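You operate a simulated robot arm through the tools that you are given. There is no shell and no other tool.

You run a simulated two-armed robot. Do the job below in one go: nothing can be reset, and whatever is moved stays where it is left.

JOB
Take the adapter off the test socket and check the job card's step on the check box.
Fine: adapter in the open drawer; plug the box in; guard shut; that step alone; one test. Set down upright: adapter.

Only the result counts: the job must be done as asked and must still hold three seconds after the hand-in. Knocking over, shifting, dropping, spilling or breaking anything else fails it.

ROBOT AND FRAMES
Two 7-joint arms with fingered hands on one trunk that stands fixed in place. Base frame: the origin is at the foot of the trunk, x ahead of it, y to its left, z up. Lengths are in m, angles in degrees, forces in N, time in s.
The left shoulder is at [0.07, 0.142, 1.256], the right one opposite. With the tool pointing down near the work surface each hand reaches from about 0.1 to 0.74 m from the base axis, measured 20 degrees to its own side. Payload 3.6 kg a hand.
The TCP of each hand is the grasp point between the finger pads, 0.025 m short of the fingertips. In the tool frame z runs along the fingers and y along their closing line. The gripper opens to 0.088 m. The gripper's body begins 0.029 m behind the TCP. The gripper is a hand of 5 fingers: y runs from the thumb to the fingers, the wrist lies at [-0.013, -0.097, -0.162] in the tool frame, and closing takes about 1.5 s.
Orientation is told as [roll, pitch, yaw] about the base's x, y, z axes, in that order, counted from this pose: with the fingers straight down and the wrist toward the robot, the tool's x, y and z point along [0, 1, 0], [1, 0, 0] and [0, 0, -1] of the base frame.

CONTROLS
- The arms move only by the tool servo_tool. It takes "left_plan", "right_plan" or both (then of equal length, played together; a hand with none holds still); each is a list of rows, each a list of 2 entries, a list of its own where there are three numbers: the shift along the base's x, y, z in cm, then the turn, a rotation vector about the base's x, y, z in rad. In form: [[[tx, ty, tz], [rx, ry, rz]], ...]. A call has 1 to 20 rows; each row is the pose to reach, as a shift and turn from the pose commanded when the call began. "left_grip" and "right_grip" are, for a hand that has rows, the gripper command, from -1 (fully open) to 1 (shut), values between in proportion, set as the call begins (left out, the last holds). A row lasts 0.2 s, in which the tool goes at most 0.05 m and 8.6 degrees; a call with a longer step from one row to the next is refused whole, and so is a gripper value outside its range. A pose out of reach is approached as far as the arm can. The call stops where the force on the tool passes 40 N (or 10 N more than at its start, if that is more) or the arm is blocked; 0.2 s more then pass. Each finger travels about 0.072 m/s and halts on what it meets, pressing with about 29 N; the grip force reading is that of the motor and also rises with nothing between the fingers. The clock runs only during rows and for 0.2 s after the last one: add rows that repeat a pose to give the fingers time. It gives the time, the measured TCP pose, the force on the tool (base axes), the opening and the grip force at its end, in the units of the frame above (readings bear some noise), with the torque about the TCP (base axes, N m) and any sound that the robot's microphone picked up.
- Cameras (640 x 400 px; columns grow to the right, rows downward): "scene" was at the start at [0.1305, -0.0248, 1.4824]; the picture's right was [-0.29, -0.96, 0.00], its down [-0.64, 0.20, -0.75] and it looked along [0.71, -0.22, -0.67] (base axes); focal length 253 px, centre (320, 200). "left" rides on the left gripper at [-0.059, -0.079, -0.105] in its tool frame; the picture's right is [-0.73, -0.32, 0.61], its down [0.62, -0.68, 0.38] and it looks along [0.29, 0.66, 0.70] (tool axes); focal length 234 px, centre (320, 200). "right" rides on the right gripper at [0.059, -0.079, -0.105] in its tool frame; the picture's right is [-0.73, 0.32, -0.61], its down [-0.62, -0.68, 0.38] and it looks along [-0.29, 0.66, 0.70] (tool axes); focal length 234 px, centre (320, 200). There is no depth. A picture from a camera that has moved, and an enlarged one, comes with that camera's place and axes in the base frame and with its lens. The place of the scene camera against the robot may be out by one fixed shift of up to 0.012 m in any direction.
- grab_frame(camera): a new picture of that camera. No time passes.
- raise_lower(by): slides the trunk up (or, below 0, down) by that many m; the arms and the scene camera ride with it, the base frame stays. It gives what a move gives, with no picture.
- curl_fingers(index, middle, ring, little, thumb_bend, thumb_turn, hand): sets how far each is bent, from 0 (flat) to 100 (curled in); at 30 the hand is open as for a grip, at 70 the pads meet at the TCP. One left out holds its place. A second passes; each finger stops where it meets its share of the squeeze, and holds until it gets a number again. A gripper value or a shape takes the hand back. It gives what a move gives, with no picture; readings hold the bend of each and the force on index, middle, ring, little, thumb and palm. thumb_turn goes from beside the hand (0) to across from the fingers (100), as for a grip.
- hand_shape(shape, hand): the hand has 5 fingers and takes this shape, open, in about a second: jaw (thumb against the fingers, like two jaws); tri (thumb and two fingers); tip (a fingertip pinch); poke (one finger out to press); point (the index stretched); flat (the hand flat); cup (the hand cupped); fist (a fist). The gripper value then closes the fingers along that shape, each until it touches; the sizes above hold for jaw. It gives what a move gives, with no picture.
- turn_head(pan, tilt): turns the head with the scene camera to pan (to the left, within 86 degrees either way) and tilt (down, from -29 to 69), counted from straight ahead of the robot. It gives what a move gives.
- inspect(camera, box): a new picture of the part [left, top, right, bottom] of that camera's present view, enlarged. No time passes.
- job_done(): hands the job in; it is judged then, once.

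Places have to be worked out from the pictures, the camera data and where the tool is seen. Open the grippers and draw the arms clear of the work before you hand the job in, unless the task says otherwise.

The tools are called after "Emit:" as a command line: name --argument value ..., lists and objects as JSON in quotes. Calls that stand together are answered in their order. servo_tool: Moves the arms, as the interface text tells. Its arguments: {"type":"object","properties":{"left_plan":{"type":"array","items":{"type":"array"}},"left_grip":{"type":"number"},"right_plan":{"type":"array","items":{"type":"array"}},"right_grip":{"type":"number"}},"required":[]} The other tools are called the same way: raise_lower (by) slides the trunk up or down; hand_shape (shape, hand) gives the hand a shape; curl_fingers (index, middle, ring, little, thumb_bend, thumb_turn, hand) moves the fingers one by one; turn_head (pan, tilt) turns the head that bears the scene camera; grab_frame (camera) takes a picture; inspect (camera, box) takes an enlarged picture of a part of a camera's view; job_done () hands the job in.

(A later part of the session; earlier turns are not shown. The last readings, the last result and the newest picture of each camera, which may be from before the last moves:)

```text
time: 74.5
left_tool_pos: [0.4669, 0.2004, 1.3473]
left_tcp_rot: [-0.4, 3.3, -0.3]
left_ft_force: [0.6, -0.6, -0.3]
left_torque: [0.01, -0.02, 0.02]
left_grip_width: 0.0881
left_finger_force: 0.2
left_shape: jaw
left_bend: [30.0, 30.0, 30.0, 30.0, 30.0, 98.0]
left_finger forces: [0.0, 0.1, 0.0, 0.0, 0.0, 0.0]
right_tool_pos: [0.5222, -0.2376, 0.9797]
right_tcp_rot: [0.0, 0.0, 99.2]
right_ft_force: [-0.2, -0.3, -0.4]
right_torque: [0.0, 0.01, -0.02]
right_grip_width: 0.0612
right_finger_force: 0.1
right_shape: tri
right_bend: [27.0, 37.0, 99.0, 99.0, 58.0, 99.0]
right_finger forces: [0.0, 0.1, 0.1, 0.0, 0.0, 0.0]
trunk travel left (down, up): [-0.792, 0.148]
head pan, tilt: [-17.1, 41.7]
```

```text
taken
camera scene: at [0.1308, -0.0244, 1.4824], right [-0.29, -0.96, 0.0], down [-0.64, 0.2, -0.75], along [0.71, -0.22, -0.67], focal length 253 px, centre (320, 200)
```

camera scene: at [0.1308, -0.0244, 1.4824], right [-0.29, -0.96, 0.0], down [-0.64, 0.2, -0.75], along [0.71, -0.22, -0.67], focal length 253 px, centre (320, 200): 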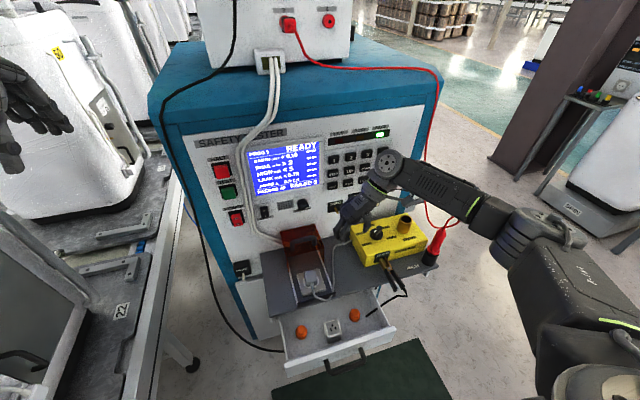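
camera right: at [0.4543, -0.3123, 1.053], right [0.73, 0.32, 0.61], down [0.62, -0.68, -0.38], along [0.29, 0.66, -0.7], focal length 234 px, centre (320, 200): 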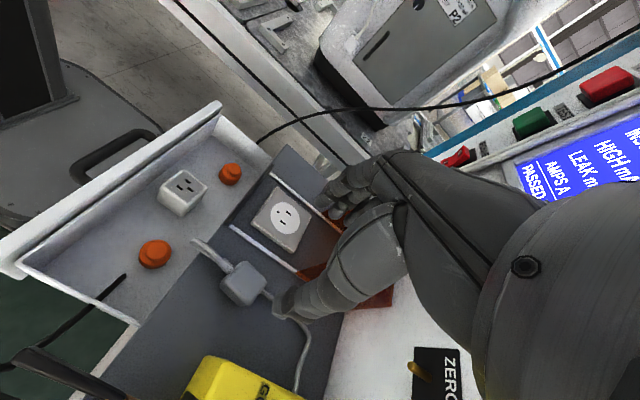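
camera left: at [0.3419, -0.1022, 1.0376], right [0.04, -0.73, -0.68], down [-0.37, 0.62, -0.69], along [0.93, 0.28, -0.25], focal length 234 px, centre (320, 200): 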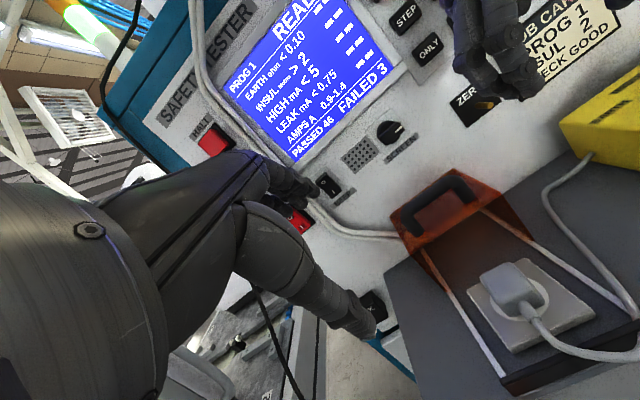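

The left hand is clear. I'll zoom in on the guard and handle to measure them before choosing a grip.

Emit:
inspect --camera "scene" --box '[270, 215, 345, 305]'

Emit:
inspect --camera "right" --box '[200, 150, 420, 390]'

Emit:
inspect --camera "scene" --box '[275, 190, 345, 260]'

```text
4.44 times, centred on (308, 260) of scene
camera zoom: at [0.1308, -0.0244, 1.4824], right [-0.29, -0.96, 0.0], down [-0.64, 0.2, -0.75], along [0.71, -0.22, -0.67], focal length 1125 px, centre (376, -67)
```

zoom: 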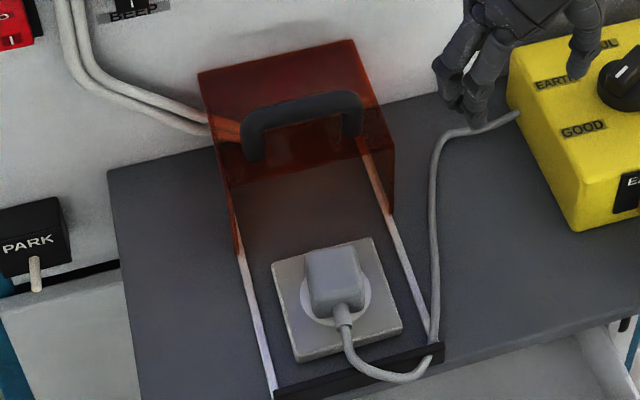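

```text
1.67 times, centred on (310, 270) of right
camera zoom: at [0.4762, -0.3243, 1.0843], right [0.66, 0.43, 0.61], down [0.72, -0.57, -0.38], along [0.18, 0.69, -0.7], focal length 390 px, centre (337, 83)
```

zoom: 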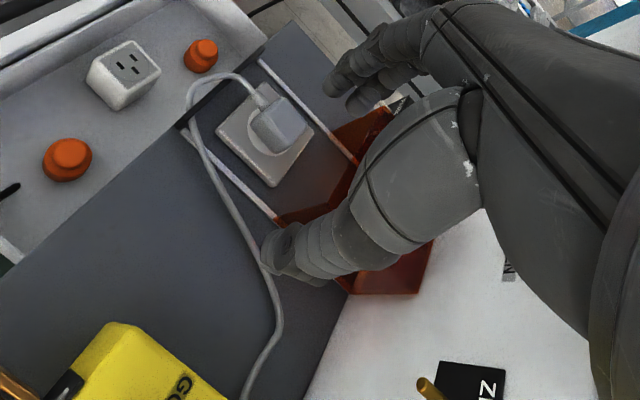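

```text
5.71 times, centred on (310, 225) of scene
camera zoom: at [0.1308, -0.0244, 1.4824], right [-0.29, -0.96, 0.0], down [-0.64, 0.2, -0.75], along [0.71, -0.22, -0.67], focal length 1447 px, centre (377, 57)
```

zoom: 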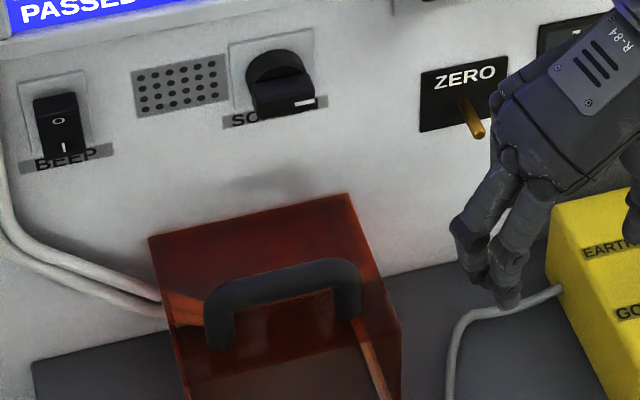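

I'll use the right hand's fingers as a hook behind the handle bar: yaw back to 0 and pitch about 20° so the palm stays clear of the SCREEN knob. First I'll reorient at a safe staging point in front of the handle.

Emit:
servo_tool --right_plan '[[[0, 0, 1], [0.0232, -0.0197, -0.1317]], [[0, 1, 1.5], [0.0464, -0.0395, -0.2633]], [[0, 2, 2], [0.0696, -0.0592, -0.395]], [[0, 3, 2], [0.0928, -0.079, -0.5267]], [[0, 4, 2], [0.116, -0.0987, -0.6583]], [[0, 5.5, 2], [0.1392, -0.1185, -0.79]], [[0, 7, 2], [0.1625, -0.1382, -0.9217]], [[0, 8.5, 2], [0.1857, -0.158, -1.0534]], [[0.5, 10, 2], [0.2089, -0.1777, -1.185]], [[1, 11.5, 2], [0.2321, -0.1975, -1.3167]], [[1.5, 13, 2], [0.2553, -0.2172, -1.4484]], [[1.8, 13.8, 2], [0.2785, -0.237, -1.58]], [[1.8, 13.8, 2], [0.3017, -0.2567, -1.7117]], [[1.8, 13.8, 2], [0.3017, -0.2567, -1.7117]]]'

Emit:
curl_fingers --hand "right" --index 45 --middle 45 --ring 45 --little 45 --thumb_bend 0 --thumb_turn 0

Emit:
grab_frame --camera "scene"

Emit:
grab_frame --camera "right"

Emit:
grab_frame --camera "left"

```text
time: 77.5
left_tool_pos: [0.4676, 0.2007, 1.3476]
left_tcp_rot: [-0.2, 3.3, -0.3]
left_ft_force: [0.2, -0.7, -0.3]
left_torque: [-0.03, 0.01, -0.02]
left_grip_width: 0.088
left_finger_force: 0.0
left_shape: jaw
left_bend: [30.0, 30.0, 30.0, 30.0, 30.0, 98.0]
left_finger forces: [0.1, 0.0, 0.0, 0.0, 0.0, 0.1]
right_tool_pos: [0.5409, -0.0957, 0.9995]
right_tcp_rot: [0.0, -20.1, -0.1]
right_ft_force: [-0.3, 0.9, 0.9]
right_torque: [0.02, 0.01, -0.01]
right_grip_width: 0.0615
right_finger_force: 0.0
right_shape: tri
right_bend: [27.0, 37.0, 99.0, 99.0, 58.0, 99.0]
right_finger forces: [0.0, 0.0, 0.1, 0.0, 0.0, 0.0]
trunk travel left (down, up): [-0.792, 0.148]
head pan, tilt: [-17.1, 41.7]
```

```text
time: 78.5
left_tool_pos: [0.4668, 0.2005, 1.347]
left_tcp_rot: [-0.4, 3.3, -0.3]
left_ft_force: [-0.1, 0.7, -0.7]
left_torque: [0.0, -0.01, 0.0]
left_grip_width: 0.0879
left_finger_force: 0.1
left_shape: jaw
left_bend: [30.0, 30.0, 30.0, 30.0, 30.0, 98.0]
left_finger forces: [0.1, 0.1, 0.0, 0.1, 0.1, 0.0]
right_tool_pos: [0.5411, -0.0967, 0.9997]
right_tcp_rot: [0.0, -20.0, 0.0]
right_ft_force: [-0.6, 0.6, 0.0]
right_torque: [0.02, 0.02, -0.02]
right_grip_width: 0.1228
right_finger_force: 0.1
right_shape: fingers
right_bend: [45.0, 45.0, 45.0, 45.0, 0.0, 0.0]
right_finger forces: [0.0, 0.1, 0.1, 0.1, 0.1, 0.1]
trunk travel left (down, up): [-0.792, 0.148]
head pan, tilt: [-17.1, 41.7]
```

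```text
taken
camera scene: at [0.1304, -0.0246, 1.4824], right [-0.29, -0.96, 0.0], down [-0.64, 0.2, -0.75], along [0.71, -0.22, -0.67], focal length 253 px, centre (320, 200)
```

scene: 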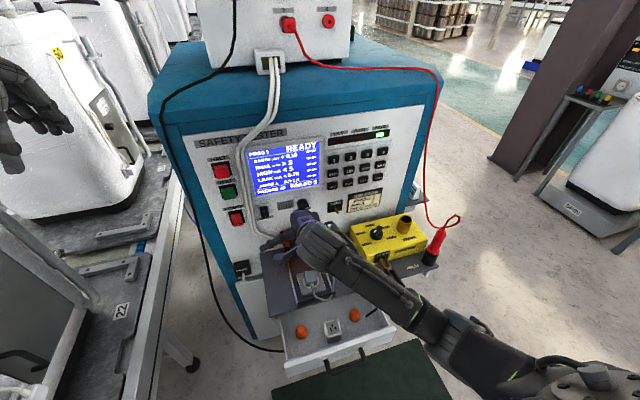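

```text
taken
camera right: at [0.4294, -0.0365, 1.0705], right [0.1, -0.73, 0.68], down [-0.51, -0.62, -0.59], along [0.86, -0.29, -0.43], focal length 234 px, centre (320, 200)
```

right: 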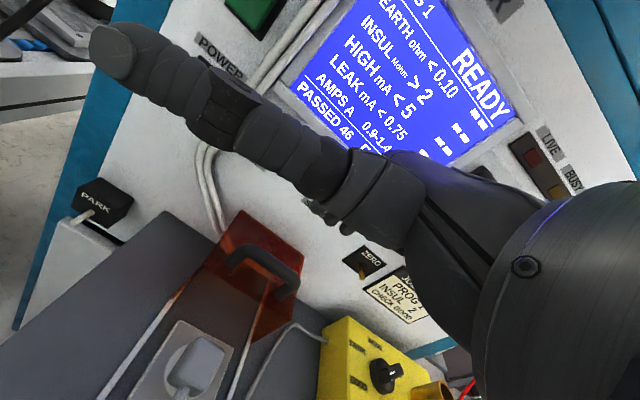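

```text
taken
camera left: at [0.3932, 0.144, 1.4569], right [-0.36, -0.73, -0.58], down [-0.7, 0.63, -0.35], along [0.62, 0.28, -0.73], focal length 234 px, centre (320, 200)
```

left: 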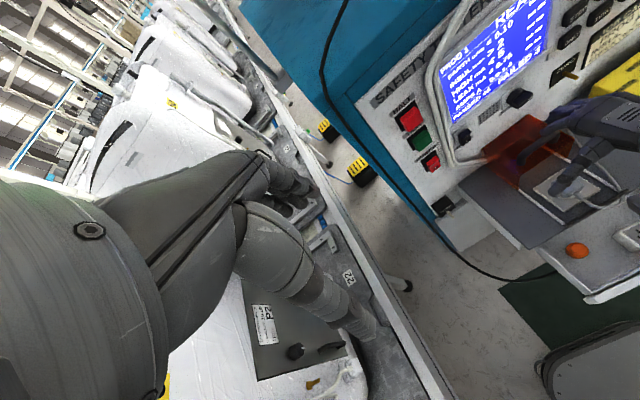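

The thumb sticks out sideways in this pose. I'll bend it in and look at the hand shape again.

Emit:
curl_fingers --hand "right" --thumb_bend 80 --thumb_turn 0

Emit:
grab_frame --camera "right"

Emit:
inspect --camera "scene" --box '[250, 180, 370, 300]'

Emit:
inspect --camera "left" --box '[460, 60, 640, 240]'

```text
time: 79.5
left_tool_pos: [0.4677, 0.2002, 1.3478]
left_tcp_rot: [-0.3, 3.3, -0.2]
left_ft_force: [-0.6, 0.0, 0.1]
left_torque: [-0.01, -0.03, -0.01]
left_grip_width: 0.0879
left_finger_force: 0.1
left_shape: jaw
left_bend: [30.0, 30.0, 30.0, 30.0, 30.0, 98.0]
left_finger forces: [0.0, 0.0, 0.0, 0.1, 0.0, 0.0]
right_tool_pos: [0.5395, -0.0958, 0.9992]
right_tcp_rot: [-0.1, -19.9, -0.1]
right_ft_force: [0.3, -0.2, -0.8]
right_torque: [0.01, -0.04, 0.0]
right_grip_width: 0.0643
right_finger_force: 0.1
right_shape: fingers
right_bend: [45.0, 45.0, 45.0, 45.0, 80.0, 0.0]
right_finger forces: [0.1, 0.0, 0.0, 0.1, 0.1, 0.1]
trunk travel left (down, up): [-0.792, 0.148]
head pan, tilt: [-17.1, 41.7]
```

```text
taken
camera right: at [0.4294, -0.0366, 1.0705], right [0.1, -0.73, 0.68], down [-0.51, -0.62, -0.59], along [0.86, -0.29, -0.43], focal length 234 px, centre (320, 200)
```

right: 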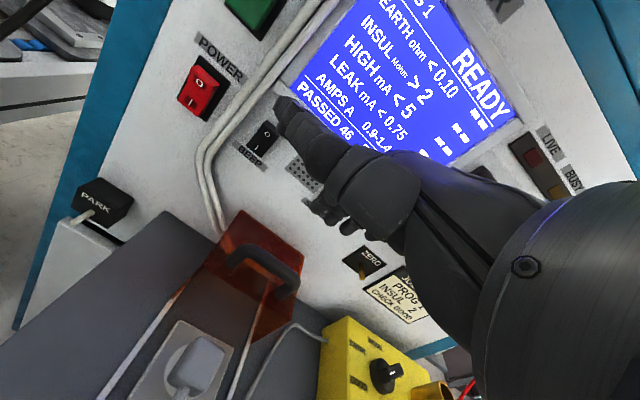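

```text
3.33 times, centred on (310, 240) of scene
camera zoom: at [0.1304, -0.0246, 1.4824], right [-0.29, -0.96, 0.0], down [-0.64, 0.2, -0.75], along [0.71, -0.22, -0.67], focal length 844 px, centre (353, 67)
```

zoom: 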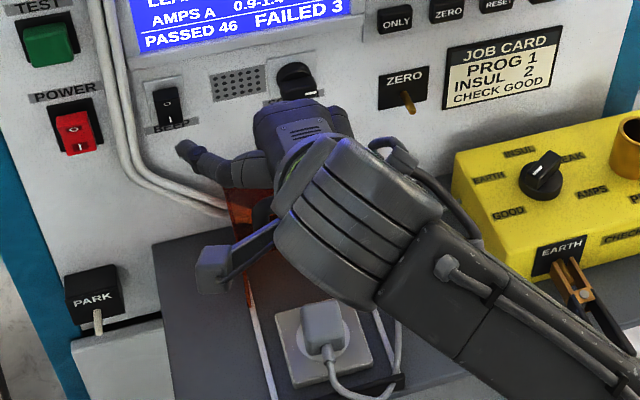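

```text
2.22 times, centred on (550, 150) of left
camera zoom: at [0.3932, 0.1439, 1.4569], right [-0.36, -0.73, -0.58], down [-0.7, 0.63, -0.35], along [0.62, 0.28, -0.73], focal length 520 px, centre (-191, 311)
```

zoom: 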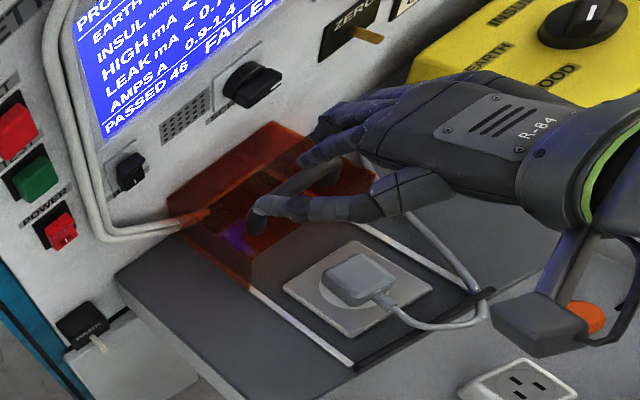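

The thumb is now tucked short at the side. I'll move the hand forward over the handle at z≈0.945, fingertips just below the knob and above the bar, and check from the left camera.

Emit:
servo_tool --right_plan '[[[0, 0, -2], [0, 0, 0]], [[0, -0.5, -4.5], [0, 0, 0]], [[2, -0.5, -5], [0, 0, 0]], [[4, -1, -5.2], [0, 0, 0]], [[6, -1, -5.4], [0, 0, 0]], [[7.2, -1, -5.4], [0, 0, 0]], [[7.2, -1, -5.4], [0, 0, 0]]]'

Emit:
inspect --camera "left" --box '[470, 70, 640, 240]'

Emit:
grab_frame --camera "right"

Emit:
inspect --camera "scene" --box '[260, 180, 360, 280]'

```text
time: 81.1
left_tool_pos: [0.467, 0.2006, 1.348]
left_tcp_rot: [-0.3, 3.3, -0.3]
left_ft_force: [-1.1, 0.3, -0.7]
left_torque: [0.0, -0.01, -0.02]
left_grip_width: 0.088
left_finger_force: 0.1
left_shape: jaw
left_bend: [30.0, 30.0, 30.0, 30.0, 30.0, 98.0]
left_finger forces: [0.0, 0.1, 0.1, 0.0, 0.1, 0.0]
right_tool_pos: [0.6127, -0.1074, 0.946]
right_tcp_rot: [0.0, -20.0, 0.0]
right_ft_force: [0.3, -0.1, -1.0]
right_torque: [0.0, 0.02, -0.01]
right_grip_width: 0.0641
right_finger_force: 0.1
right_shape: fingers
right_bend: [45.0, 45.0, 45.0, 45.0, 80.0, 0.0]
right_finger forces: [0.0, 0.1, 0.0, 0.1, 0.1, 0.1]
trunk travel left (down, up): [-0.792, 0.148]
head pan, tilt: [-17.1, 41.7]
```

```text
2.35 times, centred on (555, 155) of left
camera zoom: at [0.3929, 0.1437, 1.457], right [-0.36, -0.73, -0.58], down [-0.7, 0.63, -0.35], along [0.62, 0.28, -0.73], focal length 551 px, centre (-233, 306)
```

zoom: 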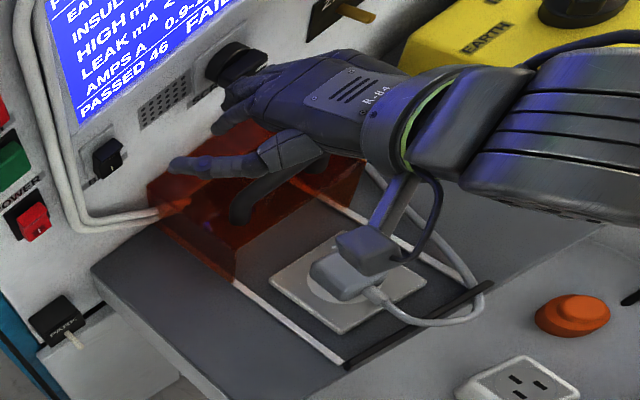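

```text
taken
camera right: at [0.5019, -0.0479, 1.0167], right [0.1, -0.73, 0.68], down [-0.51, -0.62, -0.59], along [0.86, -0.29, -0.43], focal length 234 px, centre (320, 200)
```

right: 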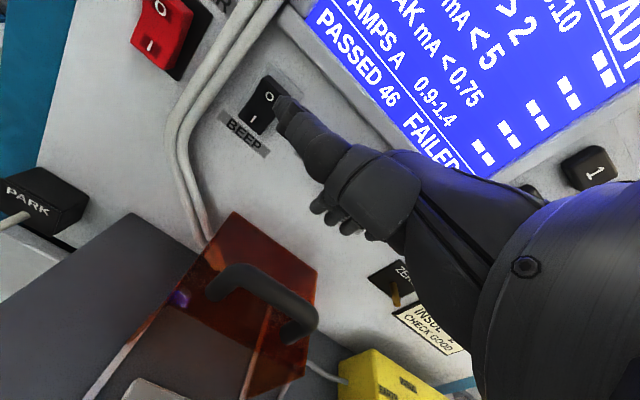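

```text
4.00 times, centred on (310, 230) of scene
camera zoom: at [0.1301, -0.0249, 1.4824], right [-0.29, -0.96, 0.0], down [-0.64, 0.2, -0.75], along [0.71, -0.22, -0.67], focal length 1013 px, centre (360, 80)
```

zoom: 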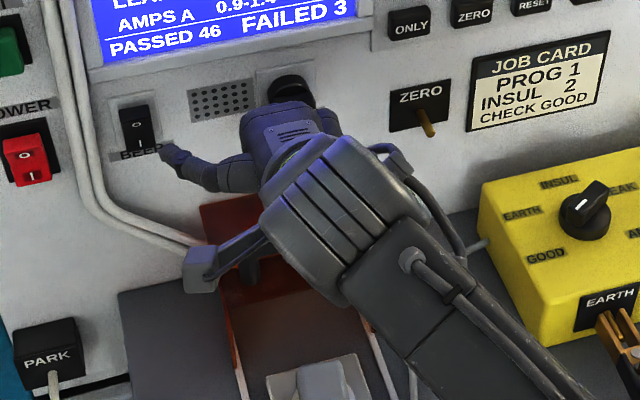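

The fingertips are over the handle and the thumb is clear of the panel by about 4 cm. I'll zoom in to pin down the bar's position relative to the hand before descending.

Emit:
inspect --camera "right" --box '[190, 180, 410, 350]'

Emit:
inspect --camera "left" --box '[500, 90, 600, 190]'

```text
2.35 times, centred on (300, 265) of right
camera zoom: at [0.5019, -0.0479, 1.0167], right [0.1, -0.73, 0.68], down [-0.51, -0.62, -0.59], along [0.86, -0.29, -0.43], focal length 551 px, centre (367, 47)
```

zoom: 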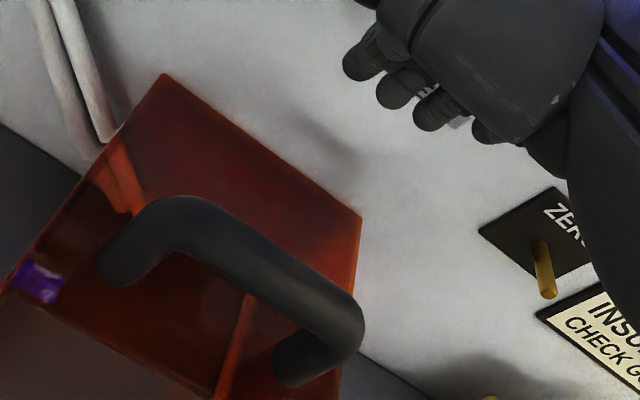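

```text
4.00 times, centred on (550, 140) of left
camera zoom: at [0.3929, 0.1437, 1.457], right [-0.36, -0.73, -0.58], down [-0.7, 0.63, -0.35], along [0.62, 0.28, -0.73], focal length 937 px, centre (-600, 440)
```

zoom: 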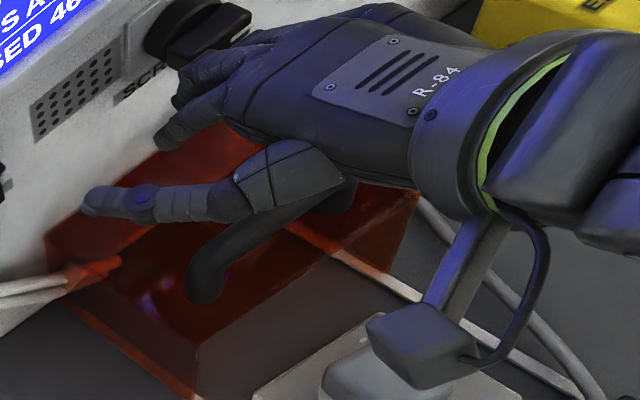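

The bar is at about (0.623, -0.122, 0.868), with the hood top near 0.83. The fingertips are at x≈0.65, behind it. I'll descend about 9 cm with a slight -x shift so the tips drop behind the bar.

Emit:
servo_tool --right_plan '[[[-0.4, 0, -1], [0, 0, 0]], [[-0.4, 0, -3], [0, 0, 0]], [[-0.4, 0, -5], [0, 0, 0]], [[-0.4, 0, -7], [0, 0, 0]], [[-0.4, 0, -8], [0, 0, 0]], [[-0.4, 0, -9], [0, 0, 0]], [[-0.4, 0, -9], [0, 0, 0]]]'

Emit:
inspect --camera "right" --box '[190, 150, 410, 350]'

Emit:
inspect --camera "left" --box '[490, 90, 610, 210]'

```text
time: 82.7
left_tool_pos: [0.4625, 0.2007, 1.3492]
left_tcp_rot: [-0.4, 3.1, -0.3]
left_ft_force: [1.1, 1.3, 0.2]
left_torque: [-0.05, -0.03, 0.03]
left_grip_width: 0.0878
left_finger_force: 0.1
left_shape: jaw
left_bend: [30.0, 30.0, 30.0, 30.0, 30.0, 98.0]
left_finger forces: [0.0, 0.0, 0.0, 0.0, 0.1, 0.0]
right_tool_pos: [0.6056, -0.1072, 0.8604]
right_tcp_rot: [0.0, -20.4, -0.1]
right_ft_force: [-5.8, -0.8, 22.7]
right_torque: [-0.2, -0.97, -0.06]
right_grip_width: 0.0643
right_finger_force: 11.0
right_shape: fingers
right_bend: [43.0, 39.0, 45.0, 45.0, 80.0, 0.0]
right_finger forces: [2.6, 20.3, 0.1, 0.1, 0.1, 0.0]
trunk travel left (down, up): [-0.792, 0.148]
head pan, tilt: [-17.1, 41.7]
```

```text
2.00 times, centred on (300, 250) of right
camera zoom: at [0.4941, -0.0478, 0.9304], right [0.09, -0.73, 0.68], down [-0.5, -0.62, -0.6], along [0.86, -0.29, -0.42], focal length 468 px, centre (360, 100)
```

zoom: 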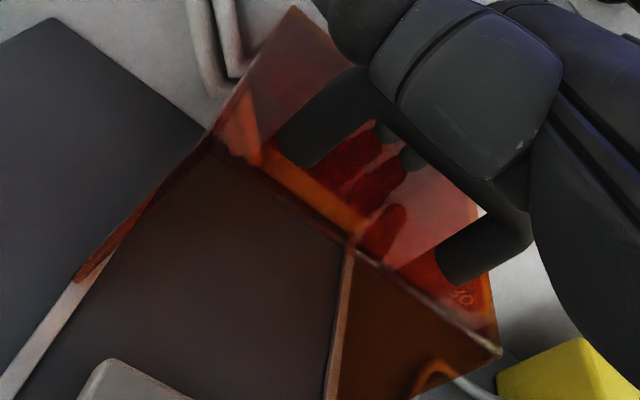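

```text
3.33 times, centred on (550, 150) of left
camera zoom: at [0.388, 0.1445, 1.4586], right [-0.36, -0.73, -0.58], down [-0.7, 0.63, -0.35], along [0.62, 0.28, -0.73], focal length 781 px, centre (-447, 367)
```

zoom: 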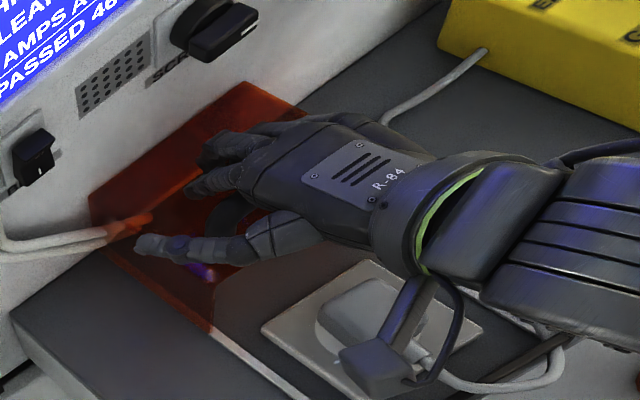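

The fingers are visible behind and below the bar, with the middle fingertip pressing on the hood top (22 N). I'll rise 6 mm to relieve that, then begin pulling back gently.

Emit:
servo_tool --right_plan '[[[0, 0, 0.4], [0, 0, 0]], [[0, 0, 0.7], [0, 0, 0]], [[0, 0, 0.7], [0, 0, 0]]]'

Emit:
servo_tool --right_plan '[[[-0.5, 0, 0], [0, 0, 0]], [[-1, 0, 0], [0, 0, 0]], [[-1.5, 0, 0], [0, 0, 0]], [[-1.5, 0, 0], [0, 0, 0]]]'

Emit:
inspect --camera "right" --box '[190, 150, 410, 350]'

Emit:
inspect --camera "left" --box '[490, 90, 610, 210]'

```text
time: 83.5
left_tool_pos: [0.4656, 0.2011, 1.3473]
left_tcp_rot: [-0.4, 3.2, -0.3]
left_ft_force: [0.9, 0.2, -0.5]
left_torque: [-0.01, -0.02, 0.01]
left_grip_width: 0.0877
left_finger_force: 0.0
left_shape: jaw
left_bend: [30.0, 30.0, 30.0, 30.0, 30.0, 98.0]
left_finger forces: [0.0, 0.0, 0.0, 0.1, 0.0, 0.1]
right_tool_pos: [0.6062, -0.1076, 0.8612]
right_tcp_rot: [-0.1, -19.9, 0.0]
right_ft_force: [-0.1, 0.5, 5.0]
right_torque: [-0.05, -0.17, 0.0]
right_grip_width: 0.0641
right_finger_force: 2.1
right_shape: fingers
right_bend: [44.0, 43.0, 45.0, 45.0, 80.0, 0.0]
right_finger forces: [0.3, 4.5, 0.1, 0.0, 0.0, 0.0]
trunk travel left (down, up): [-0.792, 0.148]
head pan, tilt: [-17.1, 41.7]
```

```text
time: 84.5
left_tool_pos: [0.4665, 0.2008, 1.3484]
left_tcp_rot: [-0.3, 3.3, -0.4]
left_ft_force: [-0.4, -0.3, -0.4]
left_torque: [0.02, 0.01, 0.0]
left_grip_width: 0.0879
left_finger_force: 0.0
left_shape: jaw
left_bend: [30.0, 30.0, 30.0, 30.0, 30.0, 98.0]
left_finger forces: [0.1, 0.0, 0.0, 0.0, 0.1, 0.1]
right_tool_pos: [0.5924, -0.106, 0.8617]
right_tcp_rot: [-0.1, -19.9, 0.0]
right_ft_force: [2.0, -0.4, 5.6]
right_torque: [-0.02, -0.17, 0.0]
right_grip_width: 0.0641
right_finger_force: 3.8
right_shape: fingers
right_bend: [44.0, 43.0, 45.0, 45.0, 80.0, 0.0]
right_finger forces: [1.9, 4.8, 0.0, 0.6, 0.0, 0.0]
trunk travel left (down, up): [-0.792, 0.148]
head pan, tilt: [-17.1, 41.7]
```

```text
2.00 times, centred on (300, 250) of right
camera zoom: at [0.4814, -0.0477, 0.9335], right [0.1, -0.73, 0.68], down [-0.51, -0.62, -0.59], along [0.86, -0.29, -0.43], focal length 468 px, centre (360, 100)
```

zoom: 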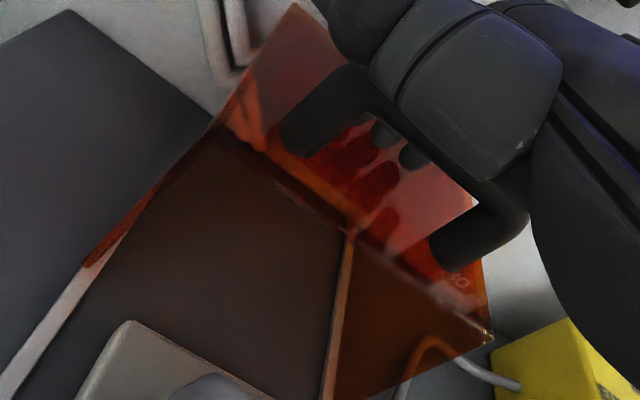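

```text
3.33 times, centred on (550, 150) of left
camera zoom: at [0.3928, 0.144, 1.457], right [-0.36, -0.73, -0.58], down [-0.7, 0.63, -0.35], along [0.62, 0.28, -0.73], focal length 781 px, centre (-447, 367)
```

zoom: 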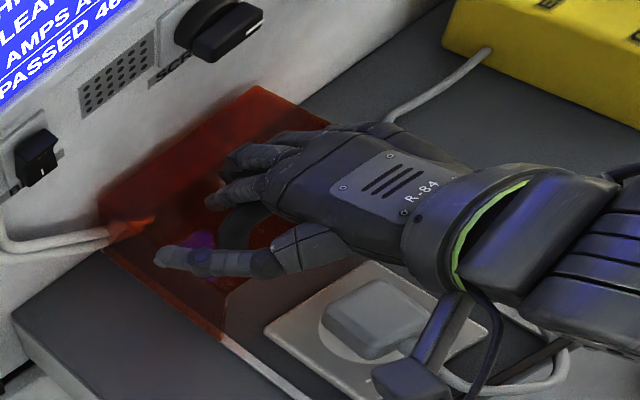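

The hood is sliding with only about 2 N. I'll keep pulling with a slight lift, 6 cm more.

Emit:
servo_tool --right_plan '[[[-0.8, 0, 0.2], [0, 0, 0]], [[-1.6, 0, 0.2], [0, 0, 0]], [[-2.4, 0, 0.2], [0, 0, 0]], [[-3.2, 0, 0.2], [0, 0, 0]], [[-4, 0, 0.2], [0, 0, 0]], [[-4.8, 0, 0.2], [0, 0, 0]], [[-5.6, 0, 0.2], [0, 0, 0]], [[-6, 0, 0.2], [0, 0, 0]], [[-6, 0, 0.2], [0, 0, 0]]]'

Emit:
inspect --camera "left" --box '[480, 90, 640, 250]'

Emit:
inspect --camera "scene" --box '[260, 200, 380, 310]'

```text
time: 86.5
left_tool_pos: [0.4672, 0.2007, 1.3476]
left_tcp_rot: [-0.3, 3.4, -0.4]
left_ft_force: [0.1, -0.7, 0.4]
left_torque: [-0.02, 0.01, -0.04]
left_grip_width: 0.0878
left_finger_force: 0.1
left_shape: jaw
left_bend: [30.0, 30.0, 30.0, 30.0, 30.0, 98.0]
left_finger forces: [0.0, 0.0, 0.0, 0.0, 0.0, 0.0]
right_tool_pos: [0.5334, -0.1072, 0.8649]
right_tcp_rot: [0.0, -20.0, 0.0]
right_ft_force: [1.0, 0.0, 1.1]
right_torque: [0.01, 0.04, 0.0]
right_grip_width: 0.0639
right_finger_force: 0.4
right_shape: fingers
right_bend: [44.0, 45.0, 45.0, 45.0, 80.0, 0.0]
right_finger forces: [1.1, 0.1, 0.0, 0.0, 0.1, 0.0]
trunk travel left (down, up): [-0.792, 0.148]
head pan, tilt: [-17.1, 41.7]
```

```text
2.50 times, centred on (560, 170) of left
camera zoom: at [0.3934, 0.1438, 1.4568], right [-0.36, -0.73, -0.58], down [-0.7, 0.63, -0.35], along [0.62, 0.28, -0.73], focal length 585 px, centre (-280, 275)
```

zoom: 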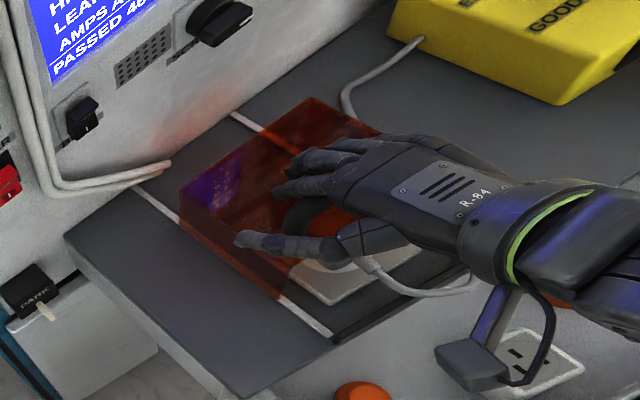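

```text
3.64 times, centred on (320, 255) of scene
camera zoom: at [0.1306, -0.0247, 1.4824], right [-0.29, -0.96, 0.0], down [-0.64, 0.2, -0.75], along [0.71, -0.22, -0.67], focal length 921 px, centre (320, 0)
```

zoom: 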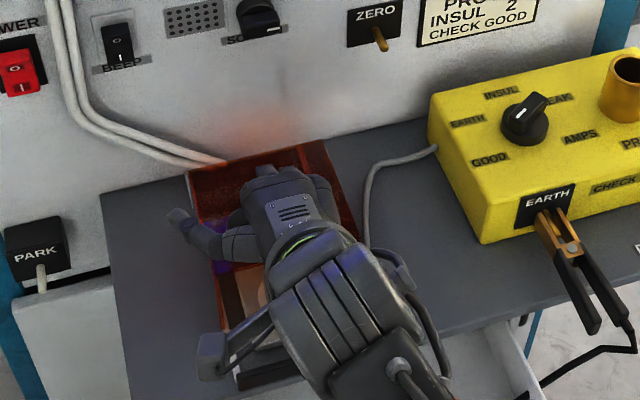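

The hood is about 7 cm forward, with 2–3 cm of rail left. I'll continue in small steps until it meets the stop.

Emit:
servo_tool --right_plan '[[[-0.5, 0, 0], [0, 0, 0]], [[-1, 0, 0], [0, 0, 0]], [[-1.5, 0, 0], [0, 0, 0]], [[-1.5, 0, 0], [0, 0, 0]]]'

Emit:
servo_tool --right_plan '[[[-0.4, 0, 0], [0, 0, 0]], [[-0.8, 0, 0], [0, 0, 0]], [[-1.2, 0, 0], [0, 0, 0]], [[-1.2, 0, 0], [0, 0, 0]]]'

Emit:
inspect --camera "left" --box '[480, 90, 640, 250]'

Emit:
inspect --camera "right" --box '[100, 150, 420, 390]'

```text
time: 87.5
left_tool_pos: [0.4675, 0.2, 1.3484]
left_tcp_rot: [-0.2, 3.3, -0.3]
left_ft_force: [0.0, -0.5, -0.9]
left_torque: [0.0, -0.04, 0.01]
left_grip_width: 0.0879
left_finger_force: 0.1
left_shape: jaw
left_bend: [30.0, 30.0, 30.0, 30.0, 30.0, 98.0]
left_finger forces: [0.0, 0.1, 0.1, 0.0, 0.1, 0.0]
right_tool_pos: [0.5188, -0.1071, 0.8646]
right_tcp_rot: [0.0, -20.0, 0.0]
right_ft_force: [0.2, 0.7, 1.1]
right_torque: [0.01, 0.03, 0.02]
right_grip_width: 0.0641
right_finger_force: 0.6
right_shape: fingers
right_bend: [44.0, 45.0, 45.0, 45.0, 80.0, 0.0]
right_finger forces: [1.2, 0.1, 0.1, 0.0, 0.0, 0.1]
trunk travel left (down, up): [-0.792, 0.148]
head pan, tilt: [-17.1, 41.7]
```

```text
time: 88.5
left_tool_pos: [0.4672, 0.2002, 1.3467]
left_tcp_rot: [-0.3, 3.3, -0.3]
left_ft_force: [-0.8, 0.0, 0.9]
left_torque: [0.02, 0.0, 0.02]
left_grip_width: 0.0878
left_finger_force: 0.0
left_shape: jaw
left_bend: [30.0, 30.0, 30.0, 30.0, 30.0, 98.0]
left_finger forces: [0.0, 0.1, 0.0, 0.0, 0.1, 0.0]
right_tool_pos: [0.5061, -0.1066, 0.8651]
right_tcp_rot: [0.0, -19.9, 0.1]
right_ft_force: [1.4, -0.1, 1.4]
right_torque: [0.03, 0.01, -0.04]
right_grip_width: 0.0639
right_finger_force: 0.6
right_shape: fingers
right_bend: [44.0, 45.0, 45.0, 45.0, 80.0, 0.0]
right_finger forces: [1.2, 0.0, 0.1, 0.2, 0.0, 0.0]
trunk travel left (down, up): [-0.792, 0.148]
head pan, tilt: [-17.1, 41.7]
```

```text
2.50 times, centred on (560, 170) of left
camera zoom: at [0.3932, 0.1438, 1.4568], right [-0.36, -0.73, -0.58], down [-0.7, 0.63, -0.35], along [0.62, 0.28, -0.73], focal length 585 px, centre (-280, 275)
```

zoom: 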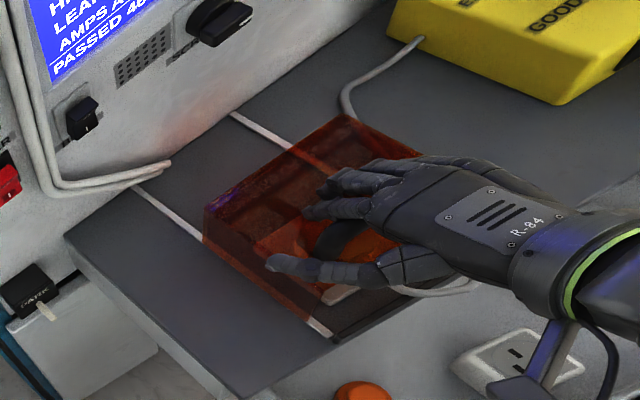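

```text
1.67 times, centred on (260, 270) of right
camera zoom: at [0.3958, -0.0468, 0.9353], right [0.1, -0.73, 0.68], down [-0.51, -0.62, -0.59], along [0.86, -0.29, -0.43], focal length 390 px, centre (420, 83)
```

zoom: 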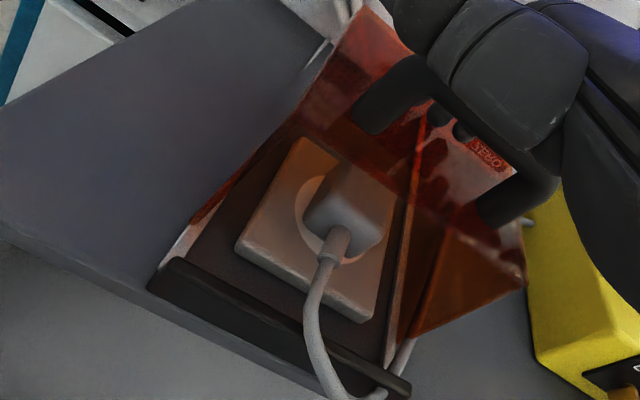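

About 1 cm remains before the black stop. I'll keep pulling in small steps.

Emit:
servo_tool --right_plan '[[[-0.3, 0, 0], [0, 0, 0]], [[-0.6, 0, 0], [0, 0, 0]], [[-0.9, 0, 0], [0, 0, 0]], [[-1.2, 0, 0], [0, 0, 0]], [[-1.2, 0, 0], [0, 0, 0]]]'

Emit:
inspect --camera "right" --box '[100, 150, 420, 390]'

Emit:
inspect --camera "left" --box '[520, 130, 640, 250]'

```text
time: 89.7
left_tool_pos: [0.4672, 0.1999, 1.3476]
left_tcp_rot: [-0.4, 3.3, -0.3]
left_ft_force: [0.0, -0.7, -0.3]
left_torque: [0.01, -0.03, 0.01]
left_grip_width: 0.0877
left_finger_force: 0.0
left_shape: jaw
left_bend: [30.0, 30.0, 30.0, 30.0, 30.0, 98.0]
left_finger forces: [0.1, 0.1, 0.1, 0.1, 0.0, 0.0]
right_tool_pos: [0.4928, -0.1058, 0.864]
right_tcp_rot: [0.1, -20.0, 0.0]
right_ft_force: [-0.8, -0.6, 0.2]
right_torque: [0.01, -0.02, 0.02]
right_grip_width: 0.0642
right_finger_force: 0.1
right_shape: fingers
right_bend: [45.0, 45.0, 45.0, 45.0, 80.0, 0.0]
right_finger forces: [0.0, 0.0, 0.0, 0.0, 0.0, 0.0]
trunk travel left (down, up): [-0.792, 0.148]
head pan, tilt: [-17.1, 41.7]
```

```text
1.67 times, centred on (260, 270) of right
camera zoom: at [0.383, -0.0475, 0.9356], right [0.1, -0.73, 0.68], down [-0.51, -0.62, -0.59], along [0.86, -0.29, -0.43], focal length 390 px, centre (420, 83)
```

zoom: 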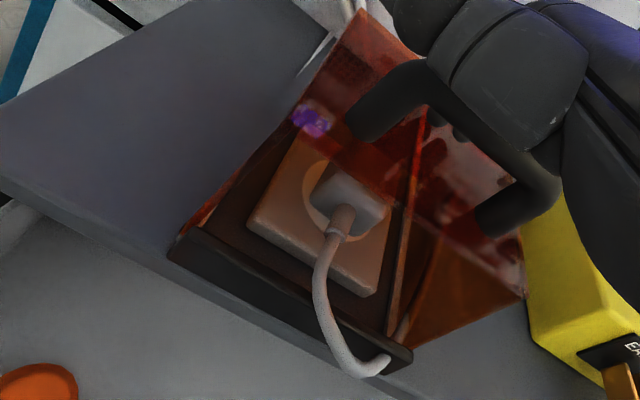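

```text
3.33 times, centred on (580, 190) of left
camera zoom: at [0.3932, 0.1439, 1.4568], right [-0.36, -0.73, -0.58], down [-0.7, 0.63, -0.35], along [0.62, 0.28, -0.73], focal length 781 px, centre (-547, 233)
```

zoom: 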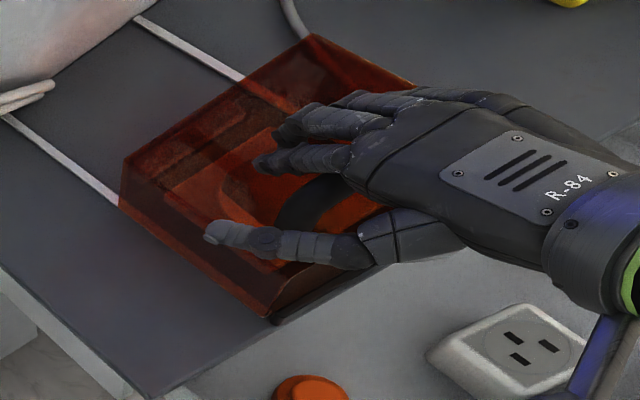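

The hood's front edge appears to meet the black stop. I'll pull slightly more to confirm it's fully against it.

Emit:
servo_tool --right_plan '[[[-0.3, 0, 0], [0, 0, 0]], [[-0.6, 0, 0], [0, 0, 0]], [[-0.6, 0, 0], [0, 0, 0]]]'

Emit:
inspect --camera "right" --box '[150, 200, 350, 390]'

Emit:
inspect --camera "scene" --box '[240, 120, 400, 200]'

```text
time: 90.5
left_tool_pos: [0.4665, 0.1996, 1.3487]
left_tcp_rot: [-0.3, 3.3, -0.3]
left_ft_force: [0.2, -0.8, -0.1]
left_torque: [-0.03, 0.01, -0.01]
left_grip_width: 0.0878
left_finger_force: 0.0
left_shape: jaw
left_bend: [30.0, 30.0, 30.0, 30.0, 30.0, 98.0]
left_finger forces: [0.0, 0.1, 0.0, 0.0, 0.0, 0.0]
right_tool_pos: [0.4897, -0.1064, 0.8642]
right_tcp_rot: [0.0, -20.1, 0.0]
right_ft_force: [0.3, 0.8, 0.7]
right_torque: [-0.04, 0.02, -0.01]
right_grip_width: 0.0641
right_finger_force: 0.4
right_shape: fingers
right_bend: [45.0, 45.0, 45.0, 45.0, 80.0, 0.0]
right_finger forces: [0.9, 0.0, 0.1, 0.0, 0.0, 0.0]
trunk travel left (down, up): [-0.792, 0.148]
head pan, tilt: [-17.1, 41.7]
```

```text
2.11 times, centred on (250, 295) of right
camera zoom: at [0.3781, -0.0475, 0.9351], right [0.1, -0.73, 0.68], down [-0.51, -0.62, -0.59], along [0.86, -0.29, -0.43], focal length 493 px, centre (467, 0)
```

zoom: 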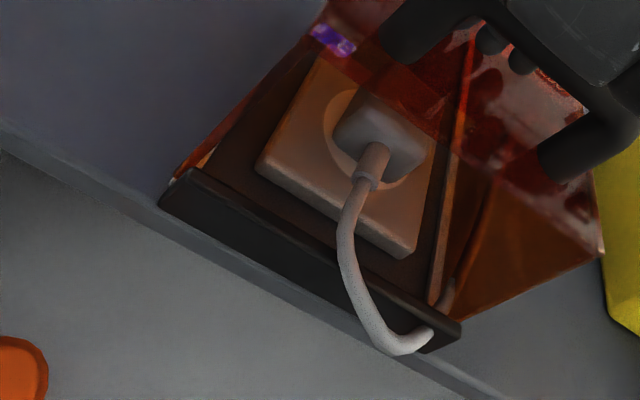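

```text
4.00 times, centred on (320, 160) of scene
camera zoom: at [0.1306, -0.0246, 1.4824], right [-0.29, -0.96, 0.0], down [-0.64, 0.2, -0.75], along [0.71, -0.22, -0.67], focal length 1013 px, centre (320, 360)
```

zoom: 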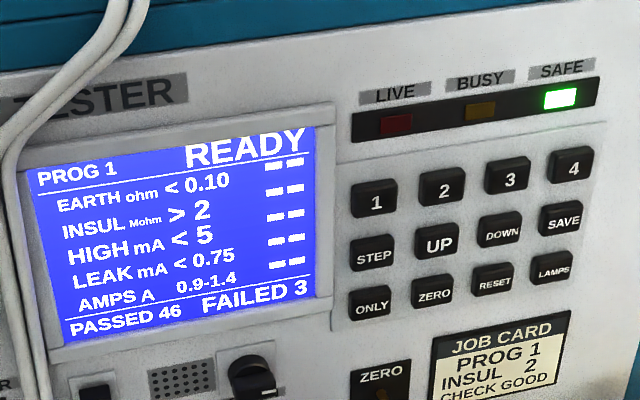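

No hard stop yet, so I'll pull up to 1 cm more in 2 mm steps and watch the force.

Emit:
servo_tool --right_plan '[[[-0.2, 0, 0], [0, 0, 0]], [[-0.4, 0, 0], [0, 0, 0]], [[-0.6, 0, 0], [0, 0, 0]], [[-0.6, 0, 0], [0, 0, 0]]]'

Emit:
servo_tool --right_plan '[[[-0.2, 0, 0], [0, 0, 0]], [[-0.4, 0, 0], [0, 0, 0]], [[-0.4, 0, 0], [0, 0, 0]]]'

Emit:
inspect --camera "right" --box '[150, 200, 350, 390]'

Emit:
inspect --camera "left" --box '[520, 130, 640, 250]'

```text
time: 91.5
left_tool_pos: [0.4702, 0.2007, 1.3466]
left_tcp_rot: [-0.3, 3.4, -0.3]
left_ft_force: [0.1, -0.8, -1.1]
left_torque: [-0.02, 0.02, 0.03]
left_grip_width: 0.0878
left_finger_force: 0.1
left_shape: jaw
left_bend: [30.0, 30.0, 30.0, 30.0, 30.0, 98.0]
left_finger forces: [0.1, 0.1, 0.0, 0.1, 0.0, 0.0]
right_tool_pos: [0.4838, -0.106, 0.8654]
right_tcp_rot: [0.0, -20.0, 0.0]
right_ft_force: [13.8, 0.1, 2.3]
right_torque: [-0.02, 0.27, 0.11]
right_grip_width: 0.0643
right_finger_force: 6.8
right_shape: fingers
right_bend: [39.0, 45.0, 45.0, 44.0, 80.0, 0.0]
right_finger forces: [8.4, 0.0, 0.0, 4.5, 0.1, 0.0]
trunk travel left (down, up): [-0.792, 0.148]
head pan, tilt: [-17.1, 41.7]
```

```text
time: 92.3
left_tool_pos: [0.4716, 0.1999, 1.3456]
left_tcp_rot: [-0.3, 3.5, -0.3]
left_ft_force: [0.3, -0.8, -0.3]
left_torque: [0.03, 0.01, 0.01]
left_grip_width: 0.0879
left_finger_force: 0.0
left_shape: jaw
left_bend: [30.0, 30.0, 30.0, 30.0, 30.0, 98.0]
left_finger forces: [0.0, 0.0, 0.1, 0.0, 0.0, 0.1]
right_tool_pos: [0.481, -0.1071, 0.8638]
right_tcp_rot: [0.1, -19.9, 0.0]
right_ft_force: [25.8, -1.1, 8.8]
right_torque: [-0.07, 0.36, 0.26]
right_grip_width: 0.0642
right_finger_force: 12.7
right_shape: fingers
right_bend: [34.0, 44.0, 45.0, 43.0, 80.0, 0.0]
right_finger forces: [15.0, 2.1, 0.1, 9.1, 0.0, 0.0]
trunk travel left (down, up): [-0.792, 0.148]
head pan, tilt: [-17.1, 41.7]
```

```text
2.11 times, centred on (250, 295) of right
camera zoom: at [0.3706, -0.0473, 0.9344], right [0.1, -0.73, 0.68], down [-0.51, -0.62, -0.59], along [0.85, -0.29, -0.43], focal length 493 px, centre (467, 0)
```

zoom: 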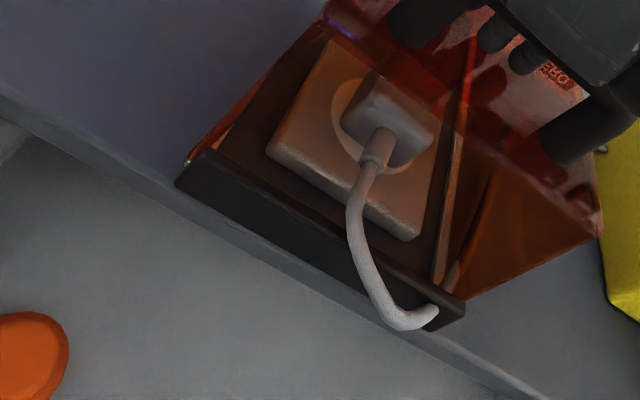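

```text
3.33 times, centred on (580, 190) of left
camera zoom: at [0.3982, 0.1442, 1.4555], right [-0.36, -0.73, -0.58], down [-0.7, 0.62, -0.34], along [0.61, 0.28, -0.74], focal length 781 px, centre (-547, 233)
```

zoom: 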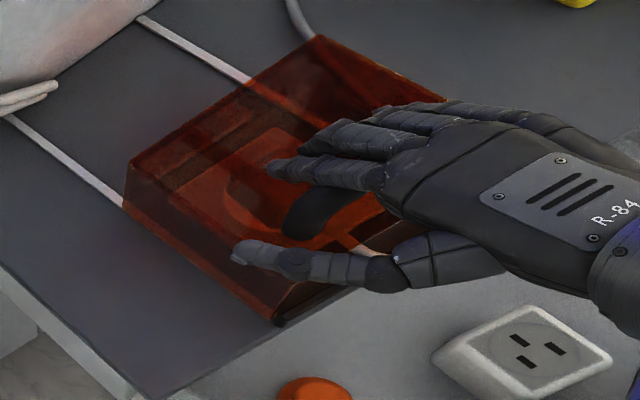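

Hard stop reached (26 N), so the guard is fully shut. I'll ease off, straighten the fingers, and lift the hand clear without touching the bar.

Emit:
servo_tool --right_plan '[[[0.5, 0, 0], [0, 0, 0]], [[1, 0, 0], [0, 0, 0]], [[1.3, 0, 0], [0, 0, 0]]]'

Emit:
curl_fingers --hand "right" --index 20 --middle 20 --ring 20 --little 20

Emit:
servo_tool --right_plan '[[[0, 0, 1], [0, 0, 0]], [[0, 0, 3], [0, 0, 0]], [[0, 0, 6], [0, 0, 0]], [[0, 0, 9], [0, 0, 0]], [[0, 0, 12], [0, 0, 0]], [[0, 0, 15], [0, 0, 0]]]'

Emit:
grab_frame --camera "scene"

Emit:
grab_frame --camera "right"

```text
time: 93.1
left_tool_pos: [0.4645, 0.2005, 1.348]
left_tcp_rot: [-0.3, 3.2, -0.3]
left_ft_force: [0.0, -0.4, 0.7]
left_torque: [-0.01, -0.03, 0.03]
left_grip_width: 0.088
left_finger_force: 0.0
left_shape: jaw
left_bend: [30.0, 30.0, 30.0, 30.0, 30.0, 98.0]
left_finger forces: [0.1, 0.0, 0.1, 0.1, 0.0, 0.0]
right_tool_pos: [0.4891, -0.1056, 0.8632]
right_tcp_rot: [0.0, -19.8, -0.1]
right_ft_force: [-2.4, 0.2, 7.7]
right_torque: [-0.07, -0.25, -0.04]
right_grip_width: 0.0642
right_finger_force: 3.4
right_shape: fingers
right_bend: [44.0, 44.0, 45.0, 45.0, 80.0, 0.0]
right_finger forces: [1.0, 6.4, 0.0, 0.2, 0.0, 0.1]
trunk travel left (down, up): [-0.792, 0.148]
head pan, tilt: [-17.1, 41.7]
```

```text
time: 94.1
left_tool_pos: [0.4676, 0.2, 1.3456]
left_tcp_rot: [-0.3, 3.3, -0.2]
left_ft_force: [0.3, 0.1, 0.6]
left_torque: [0.01, -0.02, 0.01]
left_grip_width: 0.0879
left_finger_force: 0.1
left_shape: jaw
left_bend: [30.0, 30.0, 30.0, 30.0, 30.0, 98.0]
left_finger forces: [0.0, 0.1, 0.0, 0.0, 0.0, 0.1]
right_tool_pos: [0.4896, -0.1049, 0.8635]
right_tcp_rot: [0.0, -20.0, 0.0]
right_ft_force: [-0.3, -0.2, -0.5]
right_torque: [0.0, -0.01, 0.0]
right_grip_width: 0.0661
right_finger_force: 0.1
right_shape: fingers
right_bend: [20.0, 20.0, 20.0, 20.0, 80.0, 0.0]
right_finger forces: [0.0, 0.1, 0.0, 0.0, 0.0, 0.0]
trunk travel left (down, up): [-0.792, 0.148]
head pan, tilt: [-17.1, 41.7]
```

```text
time: 95.5
left_tool_pos: [0.4666, 0.2008, 1.3471]
left_tcp_rot: [-0.3, 3.4, -0.3]
left_ft_force: [0.3, 0.3, 0.3]
left_torque: [0.02, 0.0, -0.02]
left_grip_width: 0.088
left_finger_force: 0.1
left_shape: jaw
left_bend: [30.0, 30.0, 30.0, 30.0, 30.0, 98.0]
left_finger forces: [0.0, 0.1, 0.0, 0.1, 0.0, 0.0]
right_tool_pos: [0.4886, -0.1091, 1.0107]
right_tcp_rot: [-0.8, -19.7, 0.3]
right_ft_force: [-0.8, 0.6, 0.4]
right_torque: [0.05, 0.04, -0.02]
right_grip_width: 0.0659
right_finger_force: 0.0
right_shape: fingers
right_bend: [20.0, 20.0, 20.0, 20.0, 80.0, 0.0]
right_finger forces: [0.0, 0.0, 0.0, 0.0, 0.1, 0.0]
trunk travel left (down, up): [-0.792, 0.148]
head pan, tilt: [-17.1, 41.7]
```

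```text
taken
camera scene: at [0.1305, -0.0246, 1.4824], right [-0.29, -0.96, 0.0], down [-0.64, 0.2, -0.75], along [0.71, -0.22, -0.67], focal length 253 px, centre (320, 200)
```

scene: 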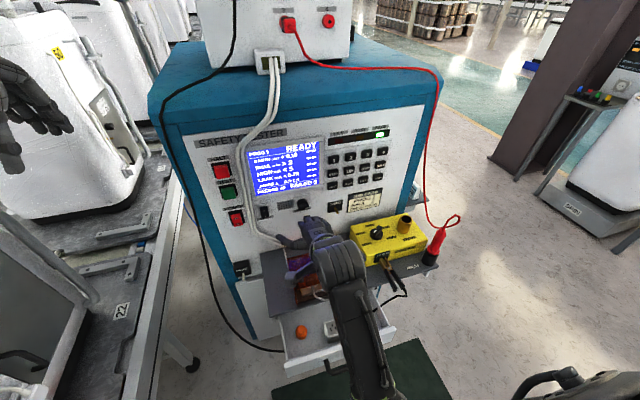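

```text
taken
camera right: at [0.3783, -0.0494, 1.0807], right [0.1, -0.72, 0.69], down [-0.51, -0.63, -0.58], along [0.85, -0.29, -0.43], focal length 234 px, centre (320, 200)
```

right: 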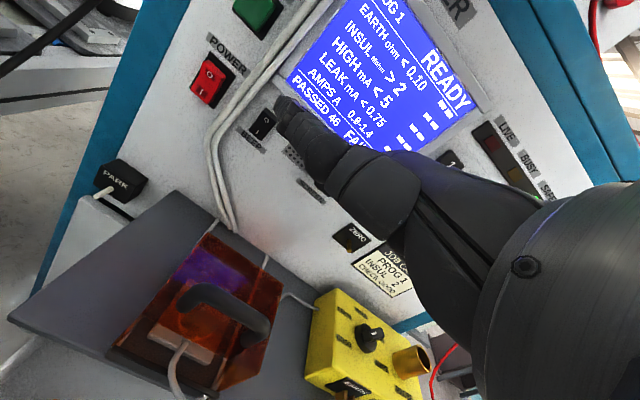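

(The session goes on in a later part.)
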